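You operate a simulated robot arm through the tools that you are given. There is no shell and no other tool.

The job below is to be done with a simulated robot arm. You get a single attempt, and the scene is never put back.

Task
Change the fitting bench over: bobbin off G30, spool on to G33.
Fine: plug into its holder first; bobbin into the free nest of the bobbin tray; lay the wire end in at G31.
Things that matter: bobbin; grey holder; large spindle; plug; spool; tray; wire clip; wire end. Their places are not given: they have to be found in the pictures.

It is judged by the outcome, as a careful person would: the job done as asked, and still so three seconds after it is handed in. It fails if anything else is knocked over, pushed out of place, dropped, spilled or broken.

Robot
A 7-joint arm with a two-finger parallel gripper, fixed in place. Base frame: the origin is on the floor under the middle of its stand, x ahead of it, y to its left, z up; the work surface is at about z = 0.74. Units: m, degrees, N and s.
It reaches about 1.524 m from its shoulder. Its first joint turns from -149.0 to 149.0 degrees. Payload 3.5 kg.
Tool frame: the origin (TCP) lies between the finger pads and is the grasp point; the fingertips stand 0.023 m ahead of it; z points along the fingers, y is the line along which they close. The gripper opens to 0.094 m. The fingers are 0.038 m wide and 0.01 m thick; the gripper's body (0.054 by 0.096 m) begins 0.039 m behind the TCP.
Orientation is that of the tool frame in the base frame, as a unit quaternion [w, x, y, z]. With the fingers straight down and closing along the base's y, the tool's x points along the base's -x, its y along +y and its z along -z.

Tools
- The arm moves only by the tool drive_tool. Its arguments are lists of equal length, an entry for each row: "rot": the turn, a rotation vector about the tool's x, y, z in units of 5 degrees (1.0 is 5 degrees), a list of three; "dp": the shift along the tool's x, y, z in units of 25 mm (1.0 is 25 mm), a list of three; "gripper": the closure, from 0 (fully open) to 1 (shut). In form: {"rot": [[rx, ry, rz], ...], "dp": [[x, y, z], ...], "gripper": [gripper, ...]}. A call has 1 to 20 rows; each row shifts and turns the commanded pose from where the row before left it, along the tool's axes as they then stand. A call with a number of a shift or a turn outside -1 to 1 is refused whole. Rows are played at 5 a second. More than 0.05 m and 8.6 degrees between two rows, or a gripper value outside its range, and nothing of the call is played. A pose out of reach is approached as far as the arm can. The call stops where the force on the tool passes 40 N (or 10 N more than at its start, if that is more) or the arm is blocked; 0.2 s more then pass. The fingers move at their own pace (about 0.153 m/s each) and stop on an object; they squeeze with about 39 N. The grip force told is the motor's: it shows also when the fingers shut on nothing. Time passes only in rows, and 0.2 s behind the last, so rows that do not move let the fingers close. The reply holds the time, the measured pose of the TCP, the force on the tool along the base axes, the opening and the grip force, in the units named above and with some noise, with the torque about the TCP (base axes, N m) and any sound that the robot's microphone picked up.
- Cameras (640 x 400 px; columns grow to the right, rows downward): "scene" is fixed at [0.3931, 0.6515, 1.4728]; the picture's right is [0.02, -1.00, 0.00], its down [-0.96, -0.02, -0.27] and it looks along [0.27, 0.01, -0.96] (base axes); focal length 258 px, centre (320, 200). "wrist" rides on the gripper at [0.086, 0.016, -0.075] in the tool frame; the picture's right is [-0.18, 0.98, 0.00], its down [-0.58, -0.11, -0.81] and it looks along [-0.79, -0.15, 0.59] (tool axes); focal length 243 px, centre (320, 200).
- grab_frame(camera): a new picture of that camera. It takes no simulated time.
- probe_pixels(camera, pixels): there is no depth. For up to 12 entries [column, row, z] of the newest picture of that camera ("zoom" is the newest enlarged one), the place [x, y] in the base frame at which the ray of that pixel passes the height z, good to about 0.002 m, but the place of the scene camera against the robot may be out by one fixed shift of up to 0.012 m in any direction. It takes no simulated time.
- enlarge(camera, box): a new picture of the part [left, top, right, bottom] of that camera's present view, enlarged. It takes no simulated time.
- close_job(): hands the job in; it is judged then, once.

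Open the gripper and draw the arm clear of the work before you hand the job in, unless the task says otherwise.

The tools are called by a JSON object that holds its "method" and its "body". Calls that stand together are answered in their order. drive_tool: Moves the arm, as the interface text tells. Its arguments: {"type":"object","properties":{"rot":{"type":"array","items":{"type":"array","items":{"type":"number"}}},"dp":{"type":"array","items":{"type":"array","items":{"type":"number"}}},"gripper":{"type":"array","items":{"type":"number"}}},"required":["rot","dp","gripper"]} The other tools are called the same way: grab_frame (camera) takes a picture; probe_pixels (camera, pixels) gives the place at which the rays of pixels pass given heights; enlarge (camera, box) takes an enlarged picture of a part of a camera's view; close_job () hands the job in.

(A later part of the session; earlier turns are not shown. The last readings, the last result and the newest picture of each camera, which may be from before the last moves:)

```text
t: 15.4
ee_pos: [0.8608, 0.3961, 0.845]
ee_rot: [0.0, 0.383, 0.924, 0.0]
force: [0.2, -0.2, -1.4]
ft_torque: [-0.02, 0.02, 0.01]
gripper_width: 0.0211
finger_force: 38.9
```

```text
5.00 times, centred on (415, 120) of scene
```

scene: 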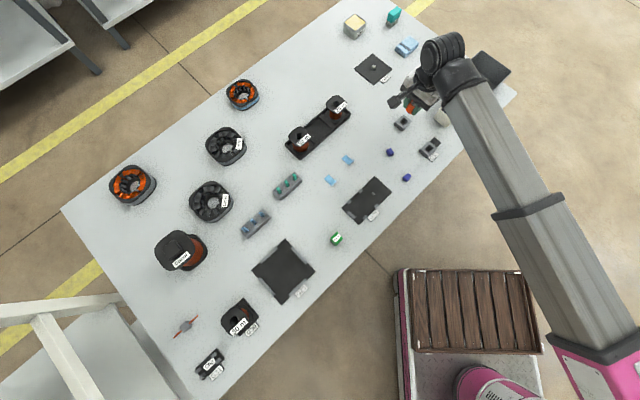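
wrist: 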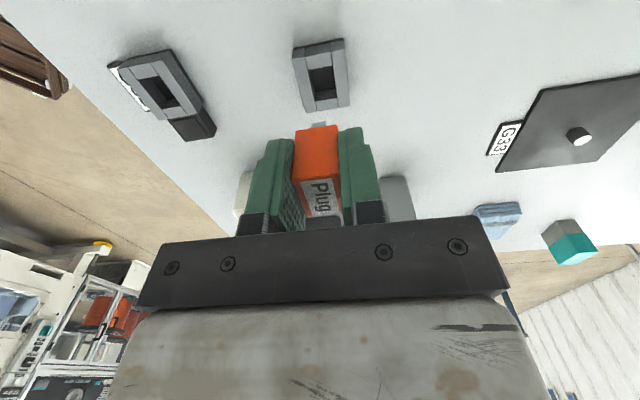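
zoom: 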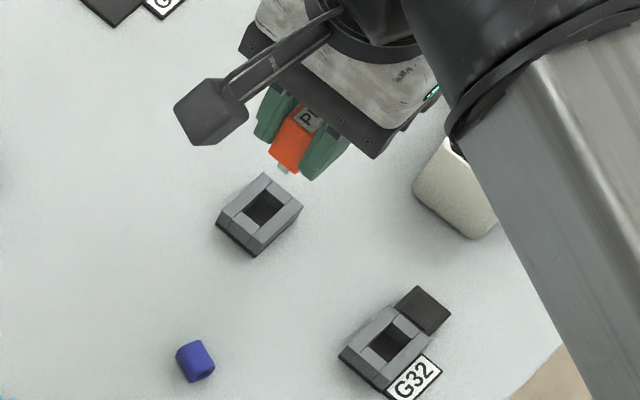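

The pin is only about 7 mm wide against a ~16 mm hole, so the current alignment (within about 1 mm) is ample. I lower the plug 57 mm to just above seating.

{"method": "drive_tool", "body": {"rot": [[0, 0, 0], [0, 0, 0], [0, 0, 0], [0, 0, 0], [0, 0, 0], [0, 0, 0], [0, 0, 0]], "dp": [[0, 0, 0.5], [0, 0, 0.5], [0, 0, 0.4], [0, 0, 0.4], [0, 0, 0.3], [0, 0, 0.18], [0, 0, 0]], "gripper": [1, 1, 1, 1, 1, 1, 1]}}

{"method": "grab_frame", "body": {"camera": "wrist"}}

{"method": "enlarge", "body": {"camera": "wrist", "box": [270, 80, 370, 180]}}

```text
t: 17.0
ee_pos: [0.8608, 0.3971, 0.7877]
ee_rot: [0.0, 0.383, 0.924, 0.0]
force: [0.6, 0.6, -0.4]
ft_torque: [0.0, -0.02, 0.02]
gripper_width: 0.0212
finger_force: 39.0
```

```text
taken
```

wrist: 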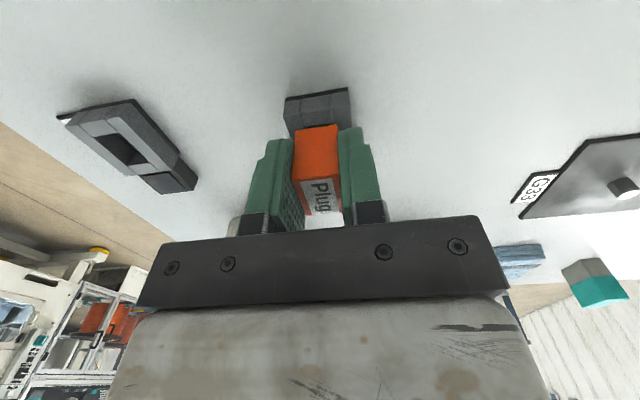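

```text
4.00 times, centred on (320, 130) of wrist
```

zoom: 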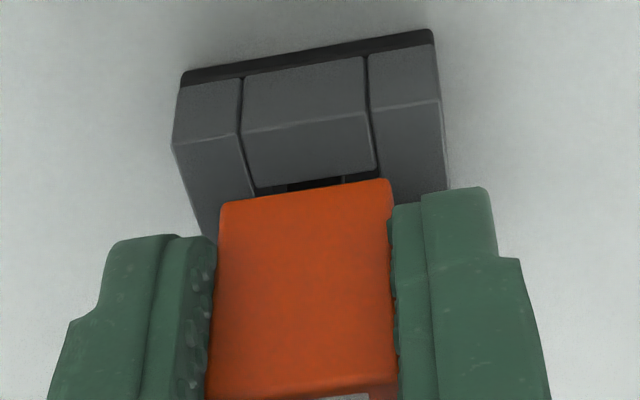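

The pin has entered the hole without contact force. I creep down the last few millimetres.

{"method": "drive_tool", "body": {"rot": [[0, 0, 0], [0, 0, 0], [0, 0, 0], [0, 0, 0]], "dp": [[0, 0, 0.04], [0, 0, 0.04], [0, 0, 0.03], [0, 0, 0]], "gripper": [1, 1, 1, 1]}}

{"method": "enlarge", "body": {"camera": "wrist", "box": [270, 80, 370, 180]}}

```text
t: 18.0
ee_pos: [0.8591, 0.3968, 0.7865]
ee_rot: [0.0, 0.383, 0.924, 0.0]
force: [-0.2, -0.6, -0.4]
ft_torque: [0.03, 0.0, 0.02]
gripper_width: 0.0211
finger_force: 39.4
```

```text
4.00 times, centred on (320, 130) of wrist
```

zoom: 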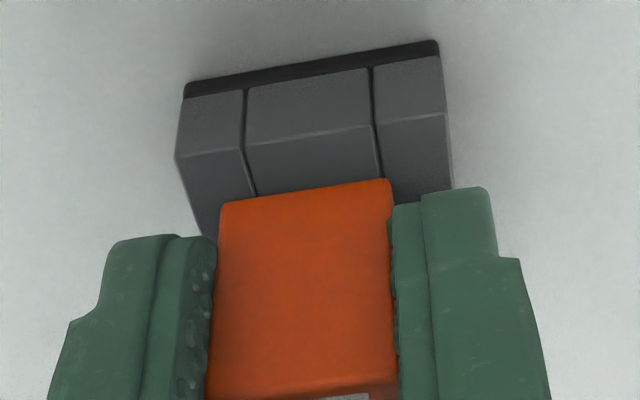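

Still no contact force at z≈0.786. I continue creeping down in small steps.

{"method": "drive_tool", "body": {"rot": [[0, 0, 0], [0, 0, 0], [0, 0, 0]], "dp": [[0, 0, 0.03], [0, 0, 0.03], [0, 0, 0]], "gripper": [1, 1, 1]}}

{"method": "enlarge", "body": {"camera": "wrist", "box": [270, 80, 370, 180]}}

```text
t: 18.8
ee_pos: [0.8585, 0.397, 0.7853]
ee_rot: [0.0, 0.382, 0.924, 0.0]
force: [-3.5, -1.1, 14.7]
ft_torque: [-0.07, 0.1, -0.05]
gripper_width: 0.0211
finger_force: 39.0
```

```text
4.00 times, centred on (320, 130) of wrist
```

zoom: 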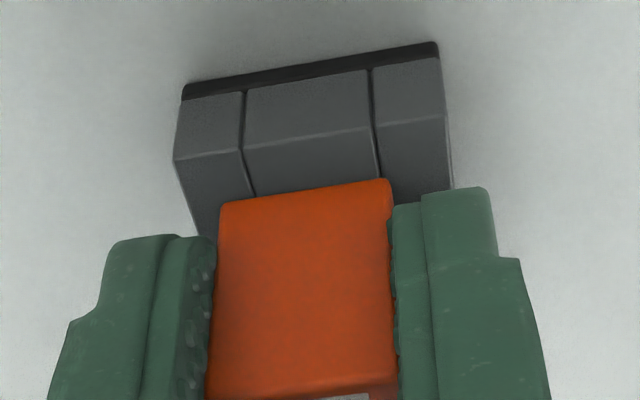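

Contact at 14.7 N: the plug is seated in the holder at the same height it had in G32. I relieve the pressure slightly and open the fingers.

{"method": "drive_tool", "body": {"rot": [[0, 0, 0], [0, 0, 0], [0, 0, 0], [0, 0, 0], [0, 0, 0]], "dp": [[0, 0, -0.03], [0, 0, 0], [0, 0, 0], [0, 0, 0], [0, 0, 0]], "gripper": [1, 0.85, 0.7, 0.5, 0.4]}}

{"method": "grab_frame", "body": {"camera": "wrist"}}

```text
t: 20.0
ee_pos: [0.8597, 0.3971, 0.7844]
ee_rot: [-0.001, 0.383, 0.924, 0.0]
force: [-0.7, 0.2, 1.2]
ft_torque: [0.02, 0.04, 0.01]
gripper_width: 0.0565
finger_force: 0.1
```

```text
taken
```

wrist: 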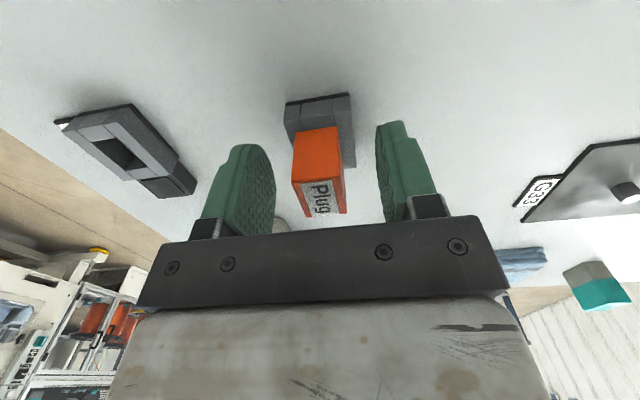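

The plug stands free in the holder. I raise straight up and look at it.

{"method": "drive_tool", "body": {"rot": [[0, 0, 0], [0, 0, 0], [0, 0, 0], [0, 0, 0], [0, 0, 0], [0, 0, 0], [0, 0, 0]], "dp": [[0, 0, -0.4], [0, 0, -0.8], [0, 0, -0.8], [0, 0, -0.8], [0, 0, -0.8], [0, 0, -0.8], [0, 0, 0]], "gripper": [0.4, 0.4, 0.4, 0.4, 0.4, 0.4, 0.4]}}

{"method": "grab_frame", "body": {"camera": "wrist"}}

{"method": "enlarge", "body": {"camera": "wrist", "box": [150, 0, 400, 160]}}

```text
t: 21.6
ee_pos: [0.8588, 0.3968, 0.8967]
ee_rot: [0.0, 0.383, 0.924, 0.0]
force: [0.5, 0.4, -0.9]
ft_torque: [0.05, 0.01, 0.02]
gripper_width: 0.0562
finger_force: 0.2
```

```text
taken
```

wrist: 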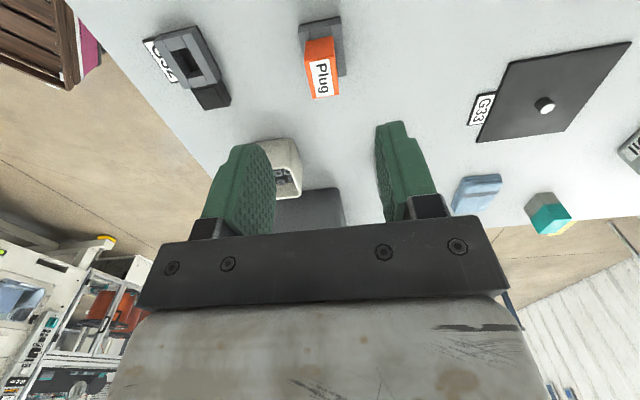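

```text
2.50 times, centred on (275, 80) of wrist
```

zoom: 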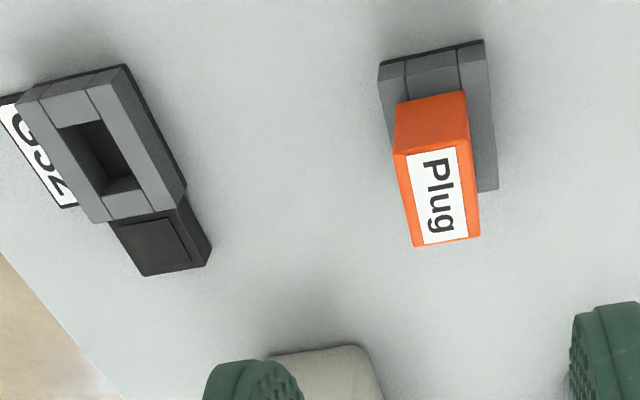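

The plug is parked upright and G32's light is off. G33 and its spindle are visible at right, so I measure those while here.

{"method": "enlarge", "body": {"camera": "wrist", "box": [460, 30, 640, 150]}}

```text
3.33 times, centred on (550, 90) of wrist
```

zoom: 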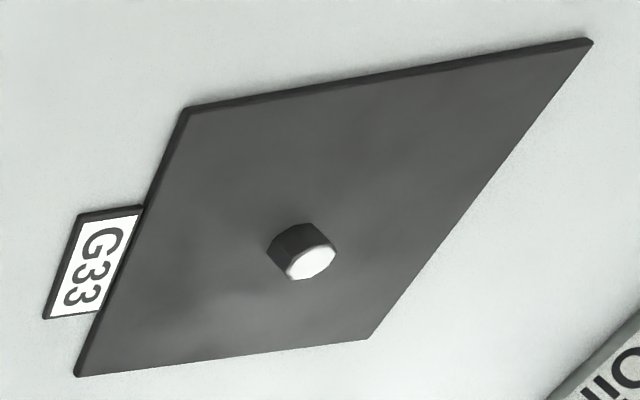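

Probing the G33 plate corners and the stub spindle's base and top.

{"method": "probe_pixels", "body": {"camera": "zoom", "pixels": [[186, 108, 0.745], [590, 42, 0.745], [368, 338, 0.745], [78, 375, 0.745], [292, 247, 0.745], [311, 263, 0.755], [311, 263, 0.76], [286, 262, 0.76], [337, 250, 0.76], [311, 263, 0.765]]}}

{"method": "probe_pixels", "body": {"camera": "zoom", "pixels": [[186, 108, 0.745], [590, 42, 0.745], [368, 338, 0.745], [78, 375, 0.745], [292, 247, 0.745], [311, 263, 0.755], [311, 263, 0.76], [286, 262, 0.76], [337, 250, 0.76], [311, 263, 0.765]]}}

```text
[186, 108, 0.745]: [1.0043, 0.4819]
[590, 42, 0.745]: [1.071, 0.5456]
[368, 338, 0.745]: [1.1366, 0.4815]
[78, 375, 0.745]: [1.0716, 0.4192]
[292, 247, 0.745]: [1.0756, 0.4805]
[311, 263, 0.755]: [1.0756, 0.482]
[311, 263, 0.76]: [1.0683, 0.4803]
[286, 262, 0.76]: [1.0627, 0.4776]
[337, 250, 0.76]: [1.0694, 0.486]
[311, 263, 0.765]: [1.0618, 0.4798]
```

```text
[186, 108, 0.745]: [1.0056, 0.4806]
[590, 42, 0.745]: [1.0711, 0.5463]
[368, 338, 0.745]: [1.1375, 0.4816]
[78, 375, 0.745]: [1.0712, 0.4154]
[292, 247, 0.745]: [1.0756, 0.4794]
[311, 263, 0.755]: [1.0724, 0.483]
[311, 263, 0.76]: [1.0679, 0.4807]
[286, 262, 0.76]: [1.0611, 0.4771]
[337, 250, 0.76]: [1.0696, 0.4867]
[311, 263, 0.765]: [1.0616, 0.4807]
```

G33's plate centre and stub are at about (1.071, 0.4814), stub top z≈0.757, about 12 mm across. Now I rise and travel to the left end of the bench to survey the bobbin, clip, wire end and spool.

{"method": "drive_tool", "body": {"rot": [[0, 0, 0], [0, 0, 0], [0, 0, 0], [0, 0, 0], [0, 0, 0], [0, 0, 0], [0, 0, 0], [0, 0, 0], [0, 0, 0], [0, 0, 0], [0, 0, 0], [0, 0, 0], [0, 0, 0], [0, 0, 0], [0, 0, 0], [0, 0, 0], [0, 0, 0], [0, 0, 0], [0, 0, 0], [0, 0, 0]], "dp": [[0, 0, -1], [0, 0, -1], [0, 0, -1], [0, 0, -1], [0.97, -0.36, 0], [0.97, -0.36, 0], [0.97, -0.36, 0], [0.97, -0.36, 0], [0.97, -0.36, 0], [0.97, -0.36, 0], [0.97, -0.36, 0], [0.97, -0.36, 0], [0.97, -0.36, 0], [0.97, -0.36, 0], [0.97, -0.36, 0], [0.97, -0.36, 0], [0.97, -0.36, 0], [0.97, -0.36, 0], [0.97, -0.36, 0], [0.97, -0.36, 0]], "gripper": [0.2, 0, 0, 0, 0, 0, 0, 0, 0, 0, 0, 0, 0, 0, 0, 0, 0, 0, 0, 0]}}

{"method": "grab_frame", "body": {"camera": "wrist"}}

{"method": "grab_frame", "body": {"camera": "scene"}}

```text
t: 25.8
ee_pos: [0.4828, 0.5689, 0.9952]
ee_rot: [0.0, 0.383, 0.924, 0.0]
force: [0.0, -0.3, 0.1]
ft_torque: [0.0, -0.02, 0.02]
gripper_width: 0.0939
finger_force: 0.1
```

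```text
taken
```

wrist: 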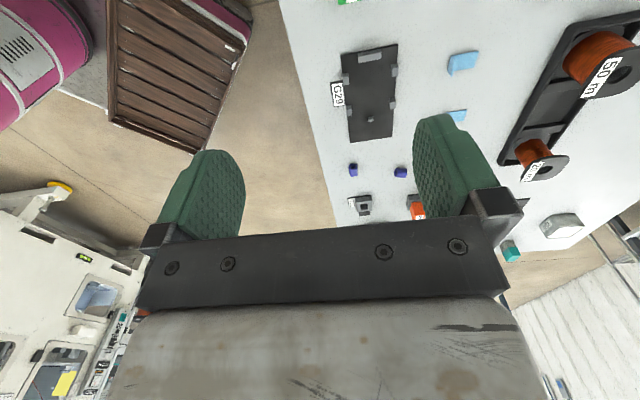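

```text
taken
```

scene: 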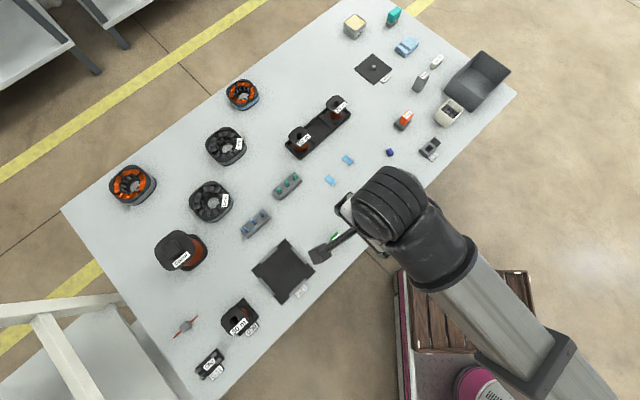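

The tray is at the right of this wrist view; I enlarge it to measure the free nest.

{"method": "enlarge", "body": {"camera": "wrist", "box": [490, 5, 640, 190]}}

{"method": "enlarge", "body": {"camera": "scene", "box": [275, 85, 365, 170]}}

```text
2.16 times, centred on (565, 98) of wrist
```

zoom: 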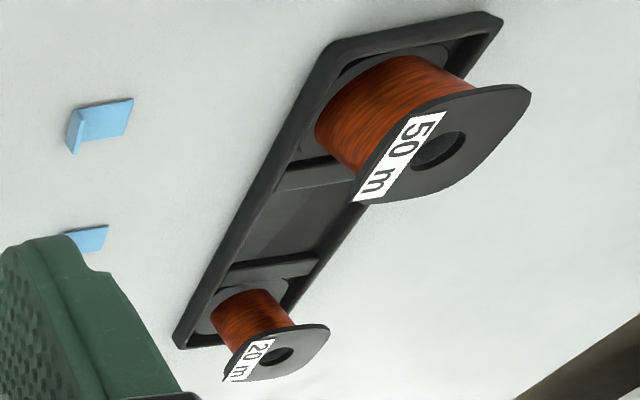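

```text
4.71 times, centred on (320, 128) of scene
```

zoom: 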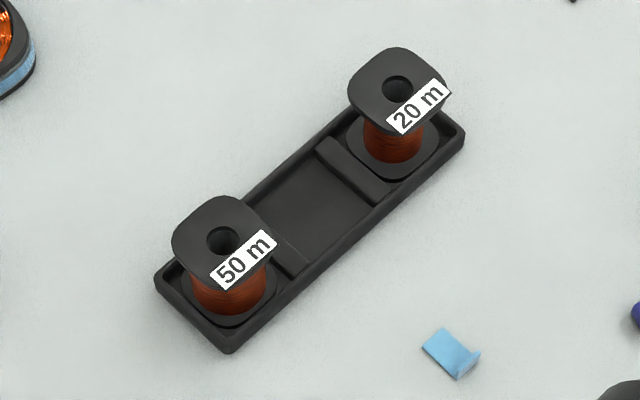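

The free nest is the middle one and the flanges line up with the tray's sides. Now I turn the tool −90° and move toward the robot's side of G30 for the survey view.

{"method": "drive_tool", "body": {"rot": [[0, 0, -1], [0, 0, -1], [0, 0, -1], [0, 0, -1], [0, 0, -1], [0, 0, -1], [0, 0, -1], [0, 0, -1], [0, 0, -1], [0, 0, -1], [0, 0, -1], [0, 0, -1], [0, 0, -1], [0, 0, -1], [0, 0, -1], [0, 0, -1], [0, 0, -1], [0, 0, -1]], "dp": [[0, 0, 0], [0, 0, 0], [0, 0, 0], [0, 0, 0], [0, 0, 0], [0, 0, 0], [0, 0, 0], [0, 0, 0], [0, 0, 0], [0, 0, 0], [0, 0, 0], [0, 0, 0], [0, 0, 0], [0, 0, 0], [0, 0, 0], [0, 0, 0], [0, 0, 0], [0, 0, 0]], "gripper": [0, 0, 0, 0, 0, 0, 0, 0, 0, 0, 0, 0, 0, 0, 0, 0, 0, 0]}}

{"method": "drive_tool", "body": {"rot": [[0, 0, 0], [0, 0, 0], [0, 0, 0], [0, 0, 0], [0, 0, 0], [0, 0, 0], [0, 0, 0], [0, 0, 0], [0, 0, 0], [0, 0, 0], [0, 0, 0], [0, 0, 0], [0, 0, 0]], "dp": [[0.358, 0.976, 0.07], [0.358, 0.976, 0.07], [0.358, 0.976, 0.07], [0.358, 0.976, 0.07], [0.358, 0.976, 0.07], [0.358, 0.976, 0.07], [0.358, 0.976, 0.07], [0.358, 0.976, 0.07], [0.358, 0.976, 0.07], [0.358, 0.976, 0.07], [0.358, 0.976, 0.07], [0.358, 0.976, 0.07], [0, 0, 0]], "gripper": [0, 0, 0, 0, 0, 0, 0, 0, 0, 0, 0, 0, 0]}}

{"method": "grab_frame", "body": {"camera": "wrist"}}

{"method": "grab_frame", "body": {"camera": "scene"}}

```text
t: 29.6
ee_pos: [0.4834, 0.5689, 0.9958]
ee_rot: [0.0, -0.384, 0.923, -0.001]
force: [0.6, 0.2, 0.6]
ft_torque: [-0.05, 0.02, 0.02]
gripper_width: 0.0943
finger_force: 0.0
```

```text
t: 32.4
ee_pos: [0.2021, 0.7011, 0.9711]
ee_rot: [0.0, -0.382, 0.924, 0.0]
force: [-0.8, -0.1, 0.3]
ft_torque: [0.0, -0.01, 0.03]
gripper_width: 0.0937
finger_force: 0.1
```

```text
taken
```

wrist: 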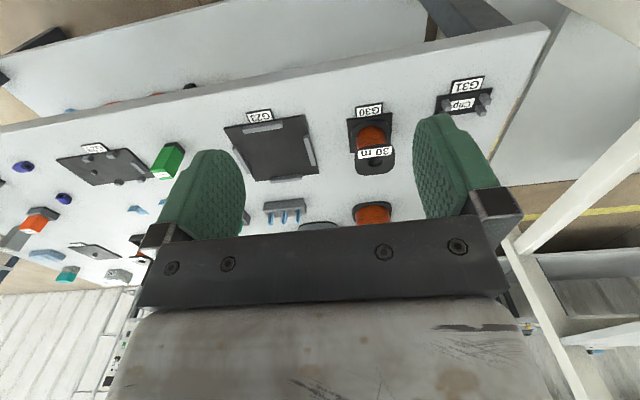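

```text
taken
```

scene: 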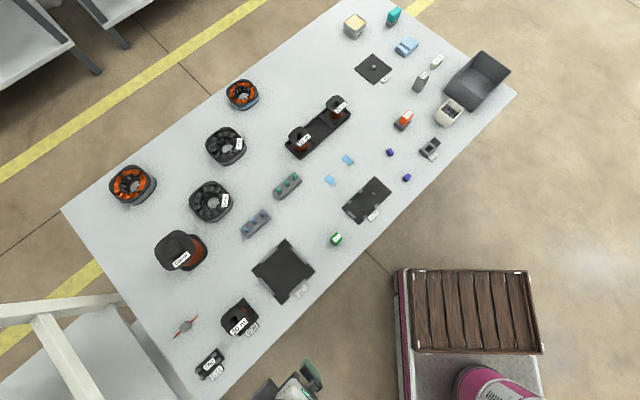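

G30 with the 30 m bobbin is at (372,140), the clip at (463,100), and the spool behind at (372,213). I enlarge each.

{"method": "enlarge", "body": {"camera": "wrist", "box": [325, 90, 425, 230]}}

{"method": "enlarge", "body": {"camera": "wrist", "box": [420, 60, 520, 140]}}

```text
2.86 times, centred on (375, 160) of wrist
```

zoom: 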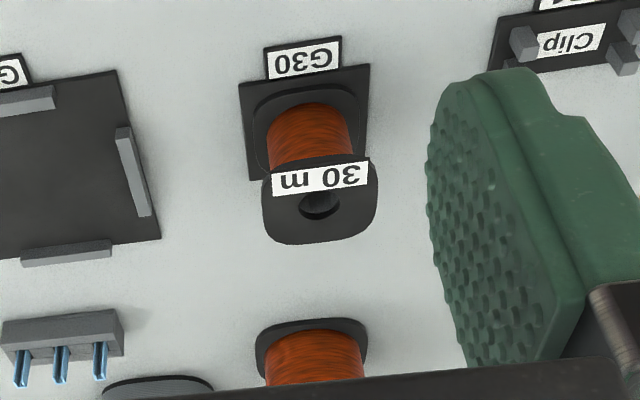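

```text
5.00 times, centred on (470, 100) of wrist
```

zoom: 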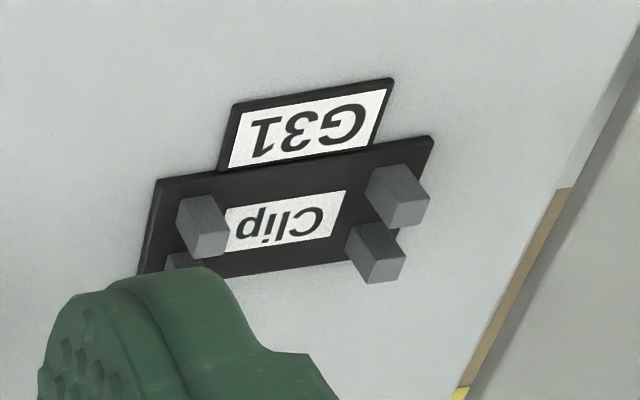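

Probing the G30 plate corners and the bobbin's top flange at a few candidate heights.

{"method": "enlarge", "body": {"camera": "wrist", "box": [335, 95, 415, 180]}}

```text
4.71 times, centred on (375, 138) of wrist
```

zoom: 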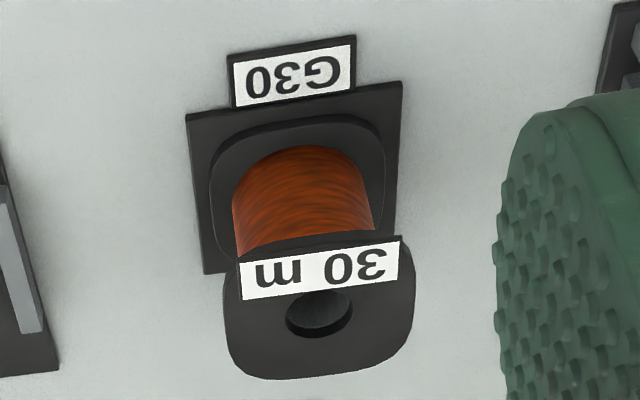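

Probing with this zoom: plate corners at table height, and the top flange edges and bore at several heights.

{"method": "probe_pixels", "body": {"camera": "zoom", "pixels": [[187, 116, 0.743], [401, 82, 0.743], [204, 273, 0.743], [320, 315, 0.78], [320, 315, 0.79], [320, 315, 0.8], [320, 315, 0.81], [225, 320, 0.79], [414, 290, 0.79], [320, 258, 0.79], [325, 375, 0.79]]}}

{"method": "probe_pixels", "body": {"camera": "zoom", "pixels": [[187, 116, 0.743], [401, 82, 0.743], [204, 273, 0.743], [320, 315, 0.78], [320, 315, 0.79], [320, 315, 0.8], [320, 315, 0.81], [225, 320, 0.8], [414, 290, 0.8], [320, 258, 0.8], [325, 375, 0.8]]}}

```text
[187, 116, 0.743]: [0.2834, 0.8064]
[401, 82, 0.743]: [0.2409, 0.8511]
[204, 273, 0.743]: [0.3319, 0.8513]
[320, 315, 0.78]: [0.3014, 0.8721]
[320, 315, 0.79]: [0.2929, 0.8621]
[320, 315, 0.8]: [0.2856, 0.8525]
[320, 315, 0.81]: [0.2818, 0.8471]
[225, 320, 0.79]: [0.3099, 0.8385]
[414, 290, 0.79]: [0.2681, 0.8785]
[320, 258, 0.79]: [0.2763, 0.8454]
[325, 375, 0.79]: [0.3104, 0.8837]
```

```text
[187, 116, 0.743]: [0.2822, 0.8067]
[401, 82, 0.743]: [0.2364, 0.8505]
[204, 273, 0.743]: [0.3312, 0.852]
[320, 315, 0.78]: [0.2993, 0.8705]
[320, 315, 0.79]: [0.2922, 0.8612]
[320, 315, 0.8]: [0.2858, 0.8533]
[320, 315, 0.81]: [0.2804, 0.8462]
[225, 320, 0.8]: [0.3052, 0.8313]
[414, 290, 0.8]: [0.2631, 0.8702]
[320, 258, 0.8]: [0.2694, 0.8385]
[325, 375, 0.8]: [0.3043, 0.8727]
```

The bobbin is centred at about (0.285, 0.852), top flange at z≈0.80, about 55 mm square. Next I move up and over to look at the spool and wire end.

{"method": "drive_tool", "body": {"rot": [[0, 0, 0], [0, 0, 0], [0, 0, 0], [0, 0, 0], [0, 0, 0], [0, 0, 0], [0, 0, 0]], "dp": [[-0.9, 0.55, -0.25], [-0.9, 0.55, -0.25], [-0.9, 0.55, -0.25], [-0.9, 0.55, -0.25], [-0.9, 0.55, -0.25], [-0.9, 0.55, -0.25], [0, 0, 0]], "gripper": [0, 0, 0, 0, 0, 0, 0]}}

{"method": "grab_frame", "body": {"camera": "wrist"}}

{"method": "grab_frame", "body": {"camera": "scene"}}

```text
t: 34.0
ee_pos: [0.2403, 0.8573, 1.0121]
ee_rot: [0.0, -0.383, 0.924, -0.001]
force: [-0.1, 0.5, 0.3]
ft_torque: [0.01, -0.01, 0.04]
gripper_width: 0.094
finger_force: 0.2
```

```text
taken
```

wrist: 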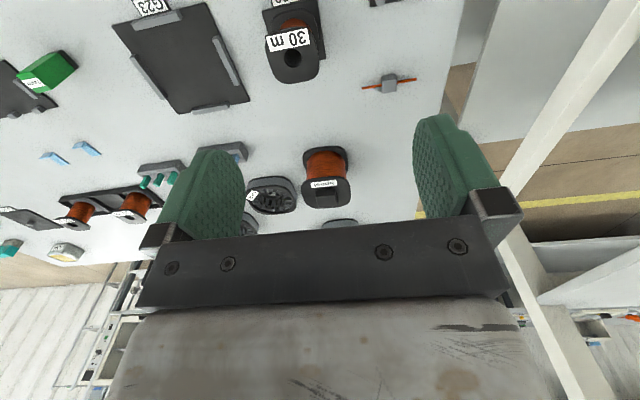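

```text
taken
```

scene: 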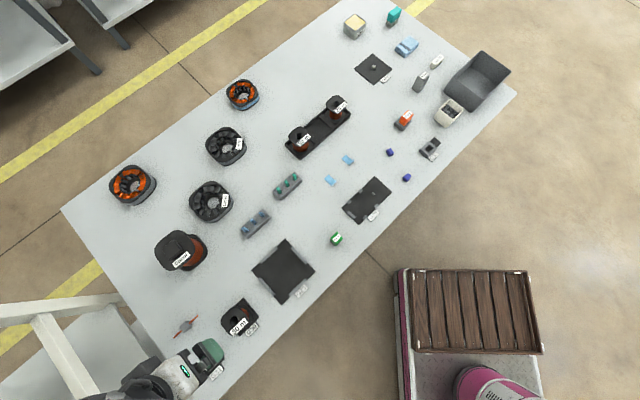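

{"method": "enlarge", "body": {"camera": "wrist", "box": [285, 135, 365, 215]}}

{"method": "enlarge", "body": {"camera": "wrist", "box": [350, 60, 430, 110]}}

```text
5.00 times, centred on (325, 175) of wrist
```

zoom: 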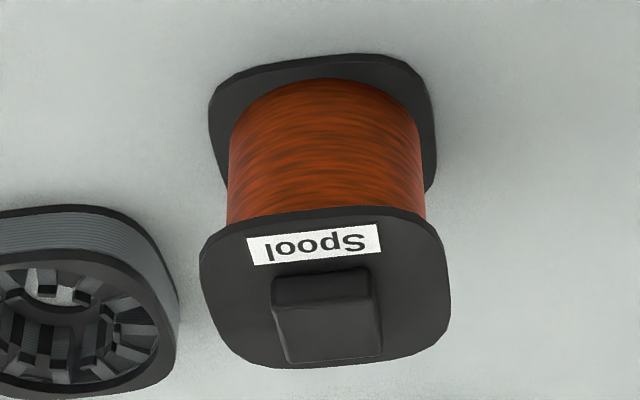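

```text
8.00 times, centred on (390, 85) of wrist
```

zoom: 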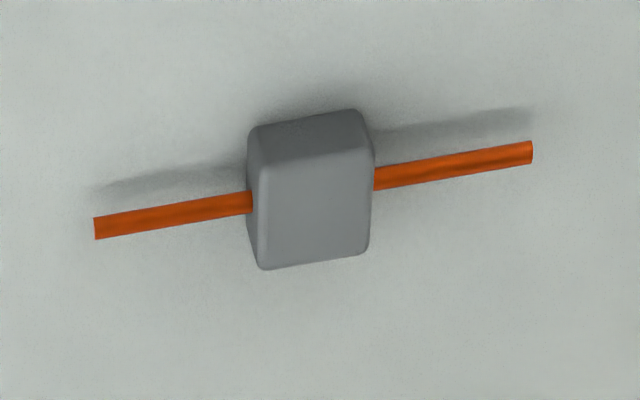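

The spool stands upright with a square knob on its top flange, and the wire end is a grey block with a copper rod through it. Next I go above the bobbin, with the fingers set to close on the flange sides that have no label.

{"method": "drive_tool", "body": {"rot": [[0, 0, 0], [0, 0, 0], [0, 0, 0], [0, 0, 0], [0, 0, 0], [0, 0, 0]], "dp": [[-0.28, -0.355, 0.4], [-0.28, -0.355, 0.9], [-0.28, -0.355, 0.9], [-0.28, -0.355, 0.9], [0, 0, 0.9], [0, 0, 0]], "gripper": [0, 0, 0, 0, 0, 0]}}

{"method": "grab_frame", "body": {"camera": "wrist"}}

{"method": "enlarge", "body": {"camera": "wrist", "box": [260, 0, 400, 150]}}

```text
t: 35.4
ee_pos: [0.2857, 0.8531, 0.91]
ee_rot: [0.0, -0.383, 0.924, 0.0]
force: [0.3, -0.3, -0.1]
ft_torque: [0.0, 0.01, 0.0]
gripper_width: 0.0939
finger_force: 0.0
```

```text
taken
```

wrist: 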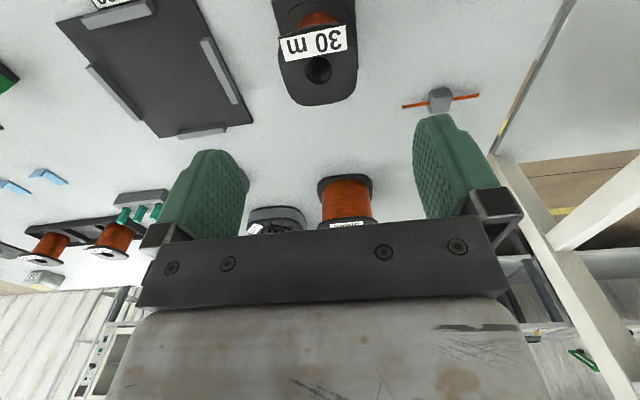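

```text
2.67 times, centred on (330, 75) of wrist
```

zoom: 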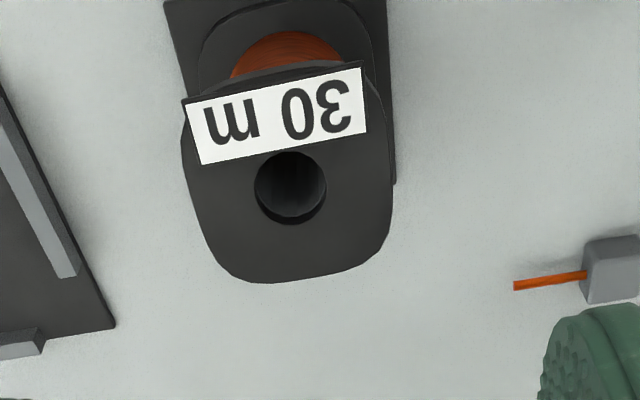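

Probing the bore and flange edges in this closer view, twice to average.

{"method": "probe_pixels", "body": {"camera": "zoom", "pixels": [[291, 187, 0.8], [291, 187, 0.805], [183, 140, 0.8], [394, 165, 0.8], [205, 240, 0.8], [388, 230, 0.8], [265, 283, 0.8], [365, 268, 0.8], [183, 100, 0.8], [360, 68, 0.8]]}}

{"method": "probe_pixels", "body": {"camera": "zoom", "pixels": [[291, 187, 0.8], [291, 187, 0.795], [183, 140, 0.8], [394, 165, 0.8], [205, 240, 0.8], [388, 230, 0.8], [265, 283, 0.8], [365, 268, 0.8], [183, 100, 0.8], [360, 68, 0.8]]}}

```text
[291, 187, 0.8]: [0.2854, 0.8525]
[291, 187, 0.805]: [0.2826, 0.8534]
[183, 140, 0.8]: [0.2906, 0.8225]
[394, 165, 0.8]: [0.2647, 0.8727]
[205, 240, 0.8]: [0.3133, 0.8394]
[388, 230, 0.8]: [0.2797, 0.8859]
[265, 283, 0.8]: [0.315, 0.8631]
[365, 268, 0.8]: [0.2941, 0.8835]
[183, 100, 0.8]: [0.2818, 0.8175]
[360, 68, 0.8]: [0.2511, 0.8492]
```

```text
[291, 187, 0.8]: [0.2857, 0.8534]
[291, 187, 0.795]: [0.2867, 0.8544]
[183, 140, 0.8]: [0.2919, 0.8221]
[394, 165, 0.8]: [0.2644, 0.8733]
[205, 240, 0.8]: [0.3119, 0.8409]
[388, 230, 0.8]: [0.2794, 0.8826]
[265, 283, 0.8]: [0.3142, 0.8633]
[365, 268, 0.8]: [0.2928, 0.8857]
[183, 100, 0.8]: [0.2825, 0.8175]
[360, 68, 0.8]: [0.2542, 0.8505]
```

The TCP is centred on the bore (0.2855, 0.853). I descend so that the pads straddle only the top flange (TCP z≈0.793).

{"method": "drive_tool", "body": {"rot": [[0, 0, 0], [0, 0, 0], [0, 0, 0], [0, 0, 0], [0, 0, 0], [0, 0, 0], [0, 0, 0]], "dp": [[0, 0, 0.8], [0, 0, 0.8], [0, 0, 0.8], [0, 0, 0.8], [0, 0, 0.8], [0, 0, 0.68], [0, 0, 0]], "gripper": [0, 0, 0, 0, 0, 0, 0]}}

{"method": "grab_frame", "body": {"camera": "wrist"}}

```text
t: 37.0
ee_pos: [0.2825, 0.8493, 0.7913]
ee_rot: [0.001, -0.382, 0.924, 0.0]
force: [0.5, -0.4, 0.3]
ft_torque: [-0.01, 0.01, 0.01]
gripper_width: 0.0941
finger_force: 0.1
```

```text
taken
```

wrist: 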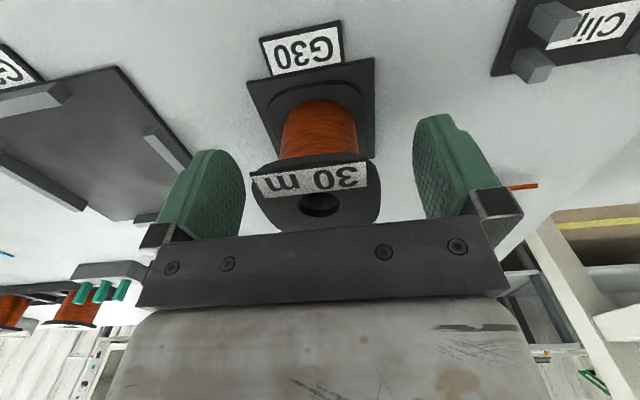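

The measured pose moved a few mm along tool x; I check the flange edges relative to the fingers before closing.

{"method": "enlarge", "body": {"camera": "wrist", "box": [230, 90, 430, 240]}}

{"method": "drive_tool", "body": {"rot": [[0, 0, 0]], "dp": [[0, 0, 0]], "gripper": [0]}}

```text
2.67 times, centred on (330, 165) of wrist
```

zoom: 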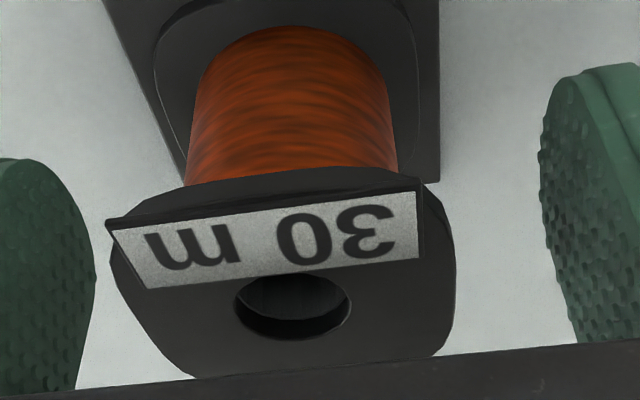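

```text
t: 37.4
ee_pos: [0.282, 0.8487, 0.7912]
ee_rot: [0.001, -0.383, 0.924, -0.001]
force: [0.0, 0.1, -0.6]
ft_torque: [-0.01, -0.02, 0.02]
gripper_width: 0.094
finger_force: 0.1
```

The reading is steady at (0.282, 0.8487), i.e. about 5 mm short along tool −x; I correct that before closing.

{"method": "drive_tool", "body": {"rot": [[0, 0, 0], [0, 0, 0]], "dp": [[-0.2, 0.02, 0], [0, 0, 0]], "gripper": [0, 0]}}

{"method": "grab_frame", "body": {"camera": "wrist"}}

```text
t: 38.0
ee_pos: [0.2854, 0.8534, 0.7935]
ee_rot: [0.001, -0.382, 0.924, 0.0]
force: [-0.4, 0.1, 0.6]
ft_torque: [0.0, 0.0, 0.03]
gripper_width: 0.0939
finger_force: 0.1
```

```text
taken
```

wrist: 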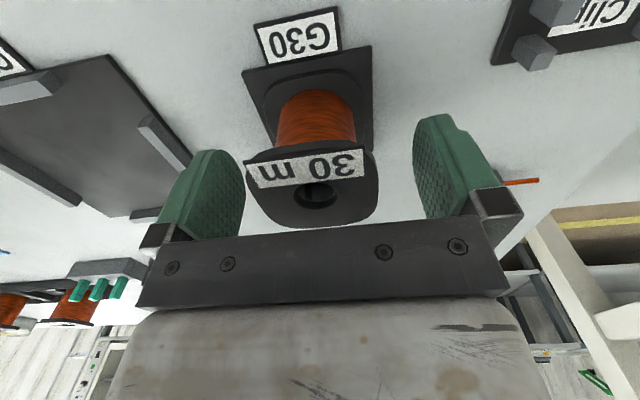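

Now centred at (0.2854, 0.8534). I close gently on the flange.

{"method": "drive_tool", "body": {"rot": [[0, 0, 0], [0, 0, 0], [0, 0, 0], [0, 0, 0], [0, 0, 0], [0, 0, 0]], "dp": [[0, 0, 0], [0, 0, 0], [0, 0, 0], [0, 0, 0], [0, 0, 0], [0, 0, 0]], "gripper": [0.2, 0.32, 0.4, 0.5, 1, 1]}}

{"method": "grab_frame", "body": {"camera": "wrist"}}

```text
t: 39.4
ee_pos: [0.2856, 0.8538, 0.7933]
ee_rot: [0.0, -0.382, 0.924, 0.0]
force: [-0.2, 0.3, 0.8]
ft_torque: [0.0, -0.03, 0.01]
gripper_width: 0.0551
finger_force: 39.6
```

```text
taken
```

wrist: 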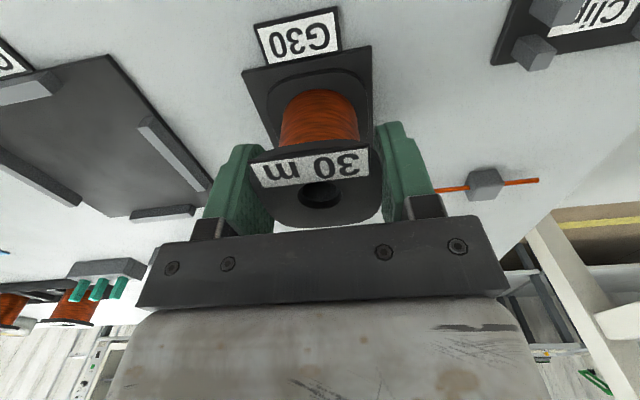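

Gripped at 55 mm. I lift straight up off the spindle, slowly at first.

{"method": "drive_tool", "body": {"rot": [[0, 0, 0], [0, 0, 0], [0, 0, 0], [0, 0, 0], [0, 0, 0], [0, 0, 0], [0, 0, 0], [0, 0, 0]], "dp": [[0, 0, -0.2], [0, 0, -0.3], [0, 0, -0.4], [0, 0, -0.5], [0, 0, -0.5], [0, 0, -0.6], [0, 0, -0.7], [0, 0, 0]], "gripper": [1, 1, 1, 1, 1, 1, 1, 1]}}

{"method": "grab_frame", "body": {"camera": "wrist"}}

{"method": "grab_frame", "body": {"camera": "scene"}}

```text
t: 41.2
ee_pos: [0.2855, 0.8526, 0.873]
ee_rot: [0.0, -0.383, 0.924, 0.0]
force: [-0.5, 0.5, -1.7]
ft_torque: [0.0, 0.02, -0.01]
gripper_width: 0.0549
finger_force: 38.8
```

```text
taken
```

wrist: 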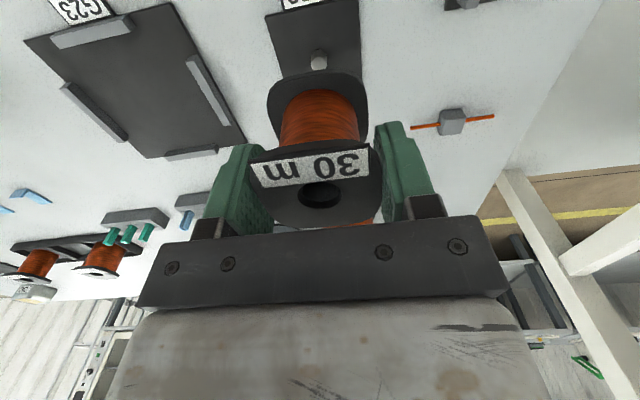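

```text
taken
```

scene: 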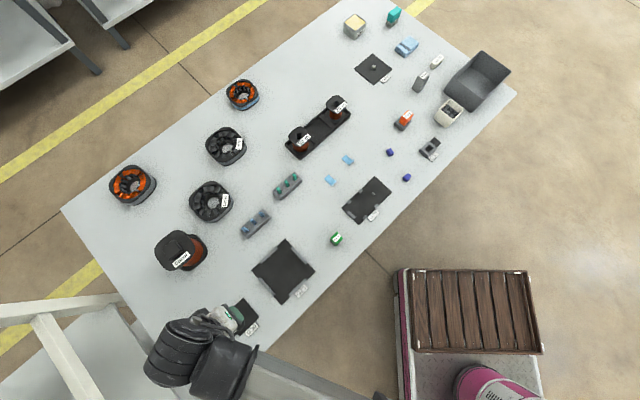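

The bobbin is off (G30's pin is visible at (318,62)). I raise it and carry it across toward the tray.

{"method": "drive_tool", "body": {"rot": [[0, 0, 0], [0, 0, 0], [0, 0, 0], [0, 0, 0], [0, 0, 0], [0, 0, 0], [0, 0, 0], [0, 0, 0], [0, 0, 0], [0, 0, 0], [0, 0, 0], [0, 0, 0], [0, 0, 0], [0, 0, 0], [0, 0, 0], [0, 0, 0], [0, 0, 0], [0, 0, 0], [0, 0, 0], [0, 0, 0]], "dp": [[0, 0, -0.7], [0, 0, -1], [0, 0, -1], [0, 0, -0.9], [-0.3, -0.5, 0], [-0.59, -0.97, 0], [-0.59, -0.97, 0], [-0.59, -0.97, 0], [-0.59, -0.97, 0], [-0.59, -0.97, 0], [-0.59, -0.97, 0], [-0.59, -0.97, 0], [-0.59, -0.97, 0], [-0.59, -0.97, 0], [-0.59, -0.97, 0], [-0.59, -0.97, 0], [-0.59, -0.97, 0], [-0.59, -0.97, 0], [-0.59, -0.97, 0], [-0.3, -0.5, 0]], "gripper": [1, 1, 1, 1, 1, 1, 1, 1, 1, 1, 1, 1, 1, 1, 1, 1, 1, 1, 1, 1]}}

{"method": "drive_tool", "body": {"rot": [[0, 0, 0.5], [0, 0, 1], [0, 0, 1], [0, 0, 1], [0, 0, 1], [0, 0, 1], [0, 0, 1], [0, 0, 1], [0, 0, 1], [0, 0, 1], [0, 0, 1], [0, 0, 1], [0, 0, 1], [0, 0, 1], [0, 0, 1], [0, 0, 1], [0, 0, 1], [0, 0, 1], [0, 0, 0.5], [0, 0, 0]], "dp": [[0, 0, 0], [0, 0, 0], [0, 0, 0], [0, 0, 0], [0, 0, 0], [0, 0, 0], [0, 0, 0], [0, 0, 0], [0, 0, 0], [0, 0, 0], [0, 0, 0], [0, 0, 0], [0, 0, 0], [0, 0, 0], [0, 0, 0], [0, 0, 0], [0, 0, 0], [0, 0, 0], [0, 0, 0], [0, 0, 0]], "gripper": [1, 1, 1, 1, 1, 1, 1, 1, 1, 1, 1, 1, 1, 1, 1, 1, 1, 1, 1, 1]}}

{"method": "grab_frame", "body": {"camera": "wrist"}}

{"method": "grab_frame", "body": {"camera": "scene"}}

```text
t: 45.4
ee_pos: [0.7018, 0.7548, 0.9611]
ee_rot: [0.001, -0.383, 0.924, 0.001]
force: [0.5, 1.2, -1.9]
ft_torque: [-0.02, 0.01, -0.01]
gripper_width: 0.0552
finger_force: 38.7
```

```text
t: 49.6
ee_pos: [0.7013, 0.7534, 0.9643]
ee_rot: [0.0, 0.383, 0.924, 0.001]
force: [0.5, -0.8, -3.1]
ft_torque: [-0.02, -0.02, -0.04]
gripper_width: 0.0551
finger_force: 38.7
```

```text
taken
```

wrist: 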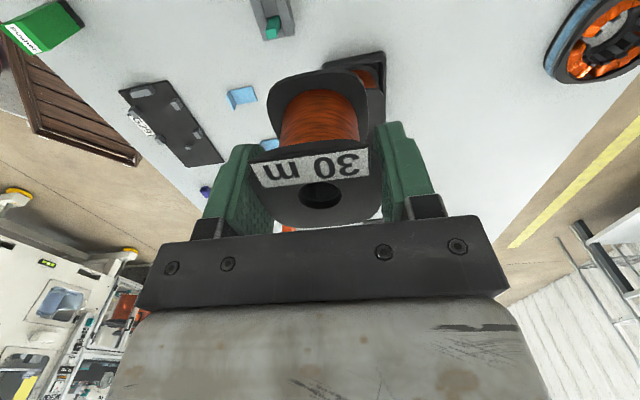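

```text
taken
```

scene: 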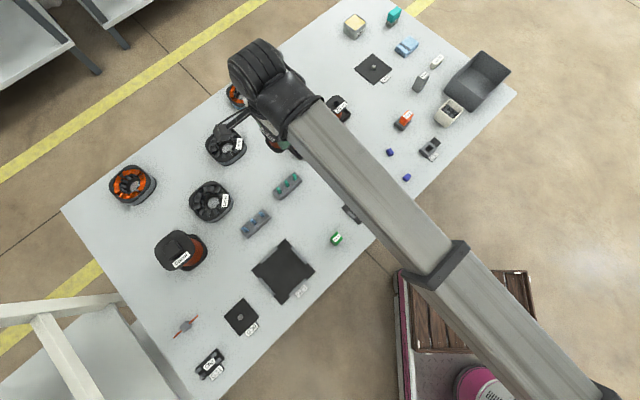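

The held bobbin hides the tray ahead. I shift sideways along tool −y so the tray appears to the right of the gripper and can be measured.

{"method": "drive_tool", "body": {"rot": [[0, 0, 0], [0, 0, 0], [0, 0, 0], [0, 0, 0], [0, 0, 0], [0, 0, 0], [0, 0, 0], [0, 0, 0], [0, 0, 0], [0, 0, 0]], "dp": [[-0.04, -0.45, 0], [-0.085, -0.9, 0], [-0.085, -0.9, 0], [-0.085, -0.9, 0], [-0.085, -0.9, 0], [-0.085, -0.9, 0], [-0.085, -0.9, 0], [-0.085, -0.9, 0], [-0.085, -0.9, 0], [0, 0, 0]], "gripper": [1, 1, 1, 1, 1, 1, 1, 1, 1, 1]}}

{"method": "grab_frame", "body": {"camera": "wrist"}}

{"method": "enlarge", "body": {"camera": "wrist", "box": [400, 0, 640, 160]}}

```text
t: 51.8
ee_pos: [0.5781, 0.6058, 0.9635]
ee_rot: [0.0, 0.383, 0.924, 0.0]
force: [-0.5, -1.1, -1.8]
ft_torque: [0.0, 0.01, 0.0]
gripper_width: 0.0551
finger_force: 39.5
```

```text
taken
```

wrist: 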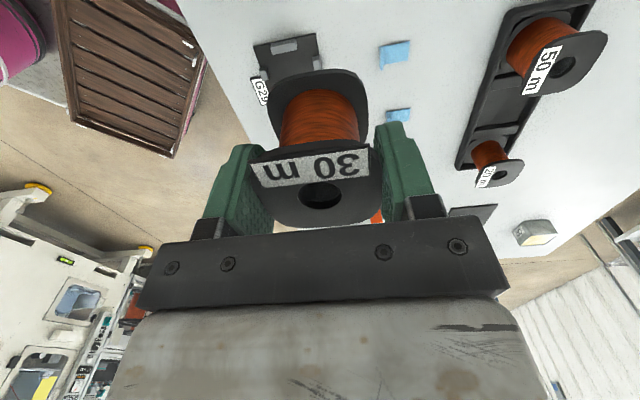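

```text
2.50 times, centred on (520, 80) of wrist
```

zoom: 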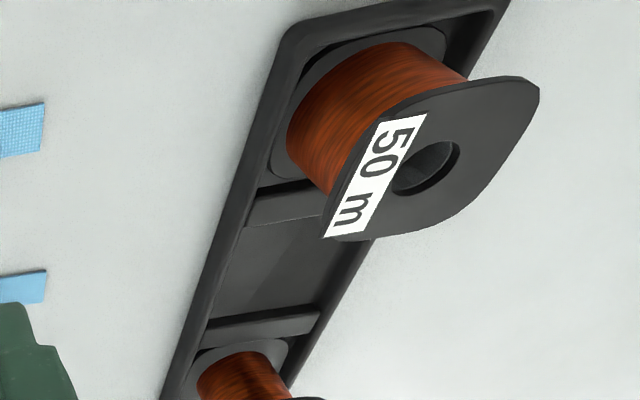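

The empty middle nest lies between two dividers at about (500,110). I enlarge it further for corner probing.

{"method": "enlarge", "body": {"camera": "wrist", "box": [455, 60, 575, 175]}}

```text
3.48 times, centred on (515, 118) of wrist
```

zoom: 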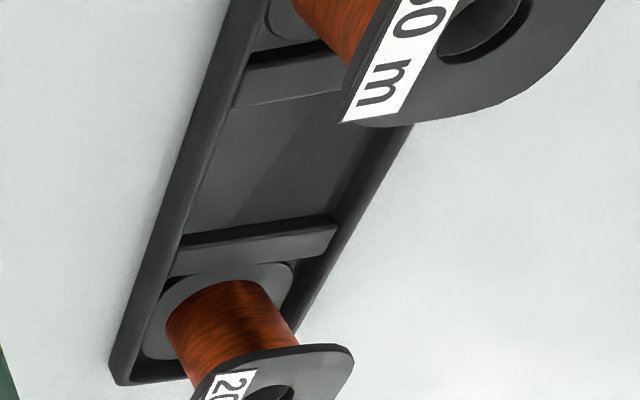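

Probing divider edges, the tray's long outer edge, and the two neighbour bobbins' bores to triangulate the nest centre.

{"method": "probe_pixels", "body": {"camera": "zoom", "pixels": [[233, 107, 0.75], [335, 93, 0.75], [183, 237, 0.745], [328, 215, 0.745], [180, 248, 0.75], [326, 225, 0.75], [110, 372, 0.742], [228, 0, 0.742], [176, 274, 0.75], [335, 248, 0.75], [412, 130, 0.75], [305, 330, 0.75]]}}

{"method": "probe_pixels", "body": {"camera": "wrist", "pixels": [[565, 67, 0.8], [565, 67, 0.805], [500, 173, 0.8], [500, 173, 0.79], [506, 10, 0.752], [594, 0, 0.752]]}}

{"method": "enlarge", "body": {"camera": "wrist", "box": [455, 130, 545, 195]}}

{"method": "enlarge", "body": {"camera": "wrist", "box": [490, 0, 620, 100]}}

```text
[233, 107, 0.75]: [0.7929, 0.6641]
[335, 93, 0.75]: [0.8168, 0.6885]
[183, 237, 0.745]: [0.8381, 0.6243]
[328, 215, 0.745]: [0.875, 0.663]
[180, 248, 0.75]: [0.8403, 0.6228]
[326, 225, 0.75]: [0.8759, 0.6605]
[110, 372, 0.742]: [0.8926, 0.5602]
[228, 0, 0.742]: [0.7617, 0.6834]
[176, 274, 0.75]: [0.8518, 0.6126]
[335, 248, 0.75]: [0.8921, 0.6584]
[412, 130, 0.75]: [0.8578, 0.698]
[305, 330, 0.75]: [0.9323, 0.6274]
```

```text
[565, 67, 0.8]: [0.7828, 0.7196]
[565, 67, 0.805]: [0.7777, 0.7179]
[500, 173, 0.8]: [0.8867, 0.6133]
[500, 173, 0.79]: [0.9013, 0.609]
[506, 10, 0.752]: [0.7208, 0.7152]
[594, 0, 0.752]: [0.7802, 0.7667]
```

```text
6.15 times, centred on (500, 162) of wrist
```

zoom: 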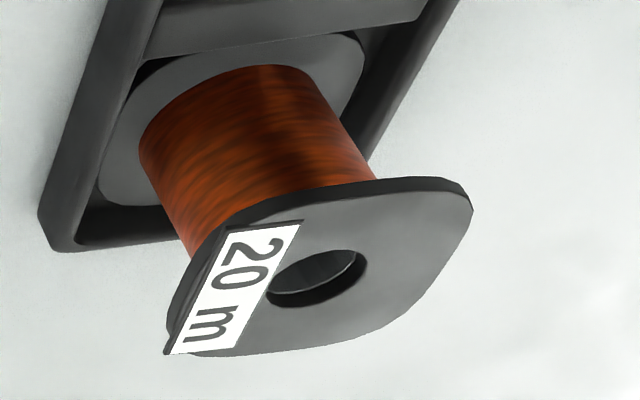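

```text
4.00 times, centred on (555, 50) of wrist
```

zoom: 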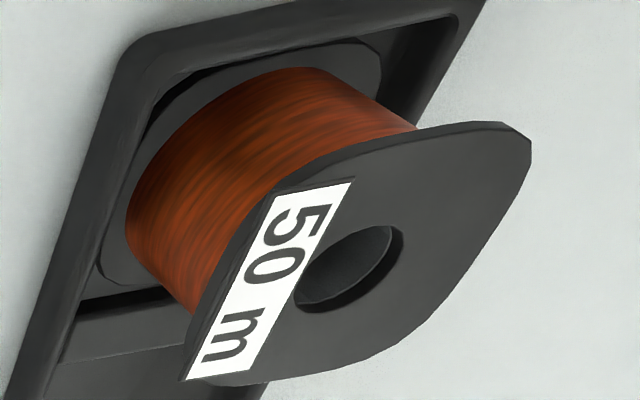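

The estimates put the nest centre near (0.835, 0.665) with a tray yaw of about 46°. I move the bobbin high above that point, where the nest should show above it in the wrist view with little parallax.

{"method": "drive_tool", "body": {"rot": [[0, 0, 0], [0, 0, 0], [0, 0, 0], [0, 0, 0], [0, 0, 0], [0, 0, 0], [0, 0, 0], [0, 0, 0], [0, 0, 0], [0, 0, 0], [0, 0, 0], [0, 0, 0]], "dp": [[-0.26, 0.45, 0], [-0.52, 0.896, 0], [-0.52, 0.896, 0], [-0.52, 0.896, 0], [-0.52, 0.896, 0], [-0.52, 0.896, 0], [-0.52, 0.896, 0], [-0.52, 0.896, 0], [-0.52, 0.896, 0], [-0.52, 0.896, 0], [-0.26, 0.446, 0], [0, 0, 0]], "gripper": [1, 1, 1, 1, 1, 1, 1, 1, 1, 1, 1, 1]}}

{"method": "grab_frame", "body": {"camera": "wrist"}}

{"method": "enlarge", "body": {"camera": "wrist", "box": [220, 0, 400, 115]}}

```text
t: 54.4
ee_pos: [0.8298, 0.6732, 0.964]
ee_rot: [0.0, 0.383, 0.924, 0.0]
force: [-0.1, 0.7, -1.4]
ft_torque: [-0.01, -0.01, 0.01]
gripper_width: 0.0552
finger_force: 39.2
```

```text
taken
```

wrist: 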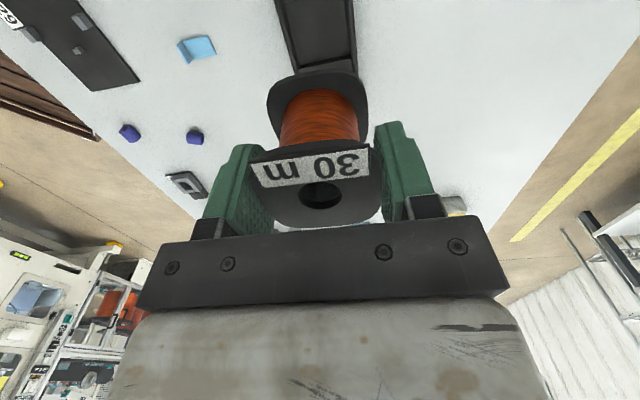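

```text
3.48 times, centred on (310, 58) of wrist
```

zoom: 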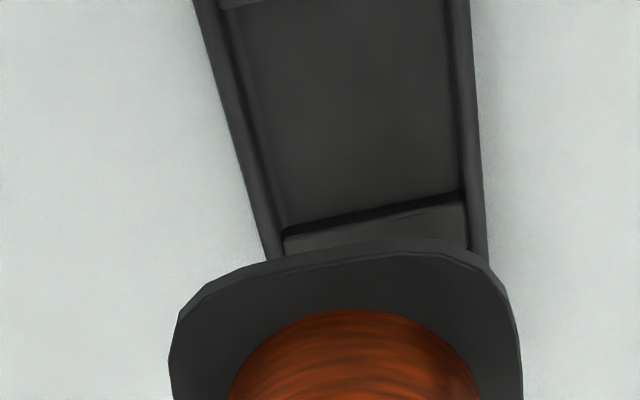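

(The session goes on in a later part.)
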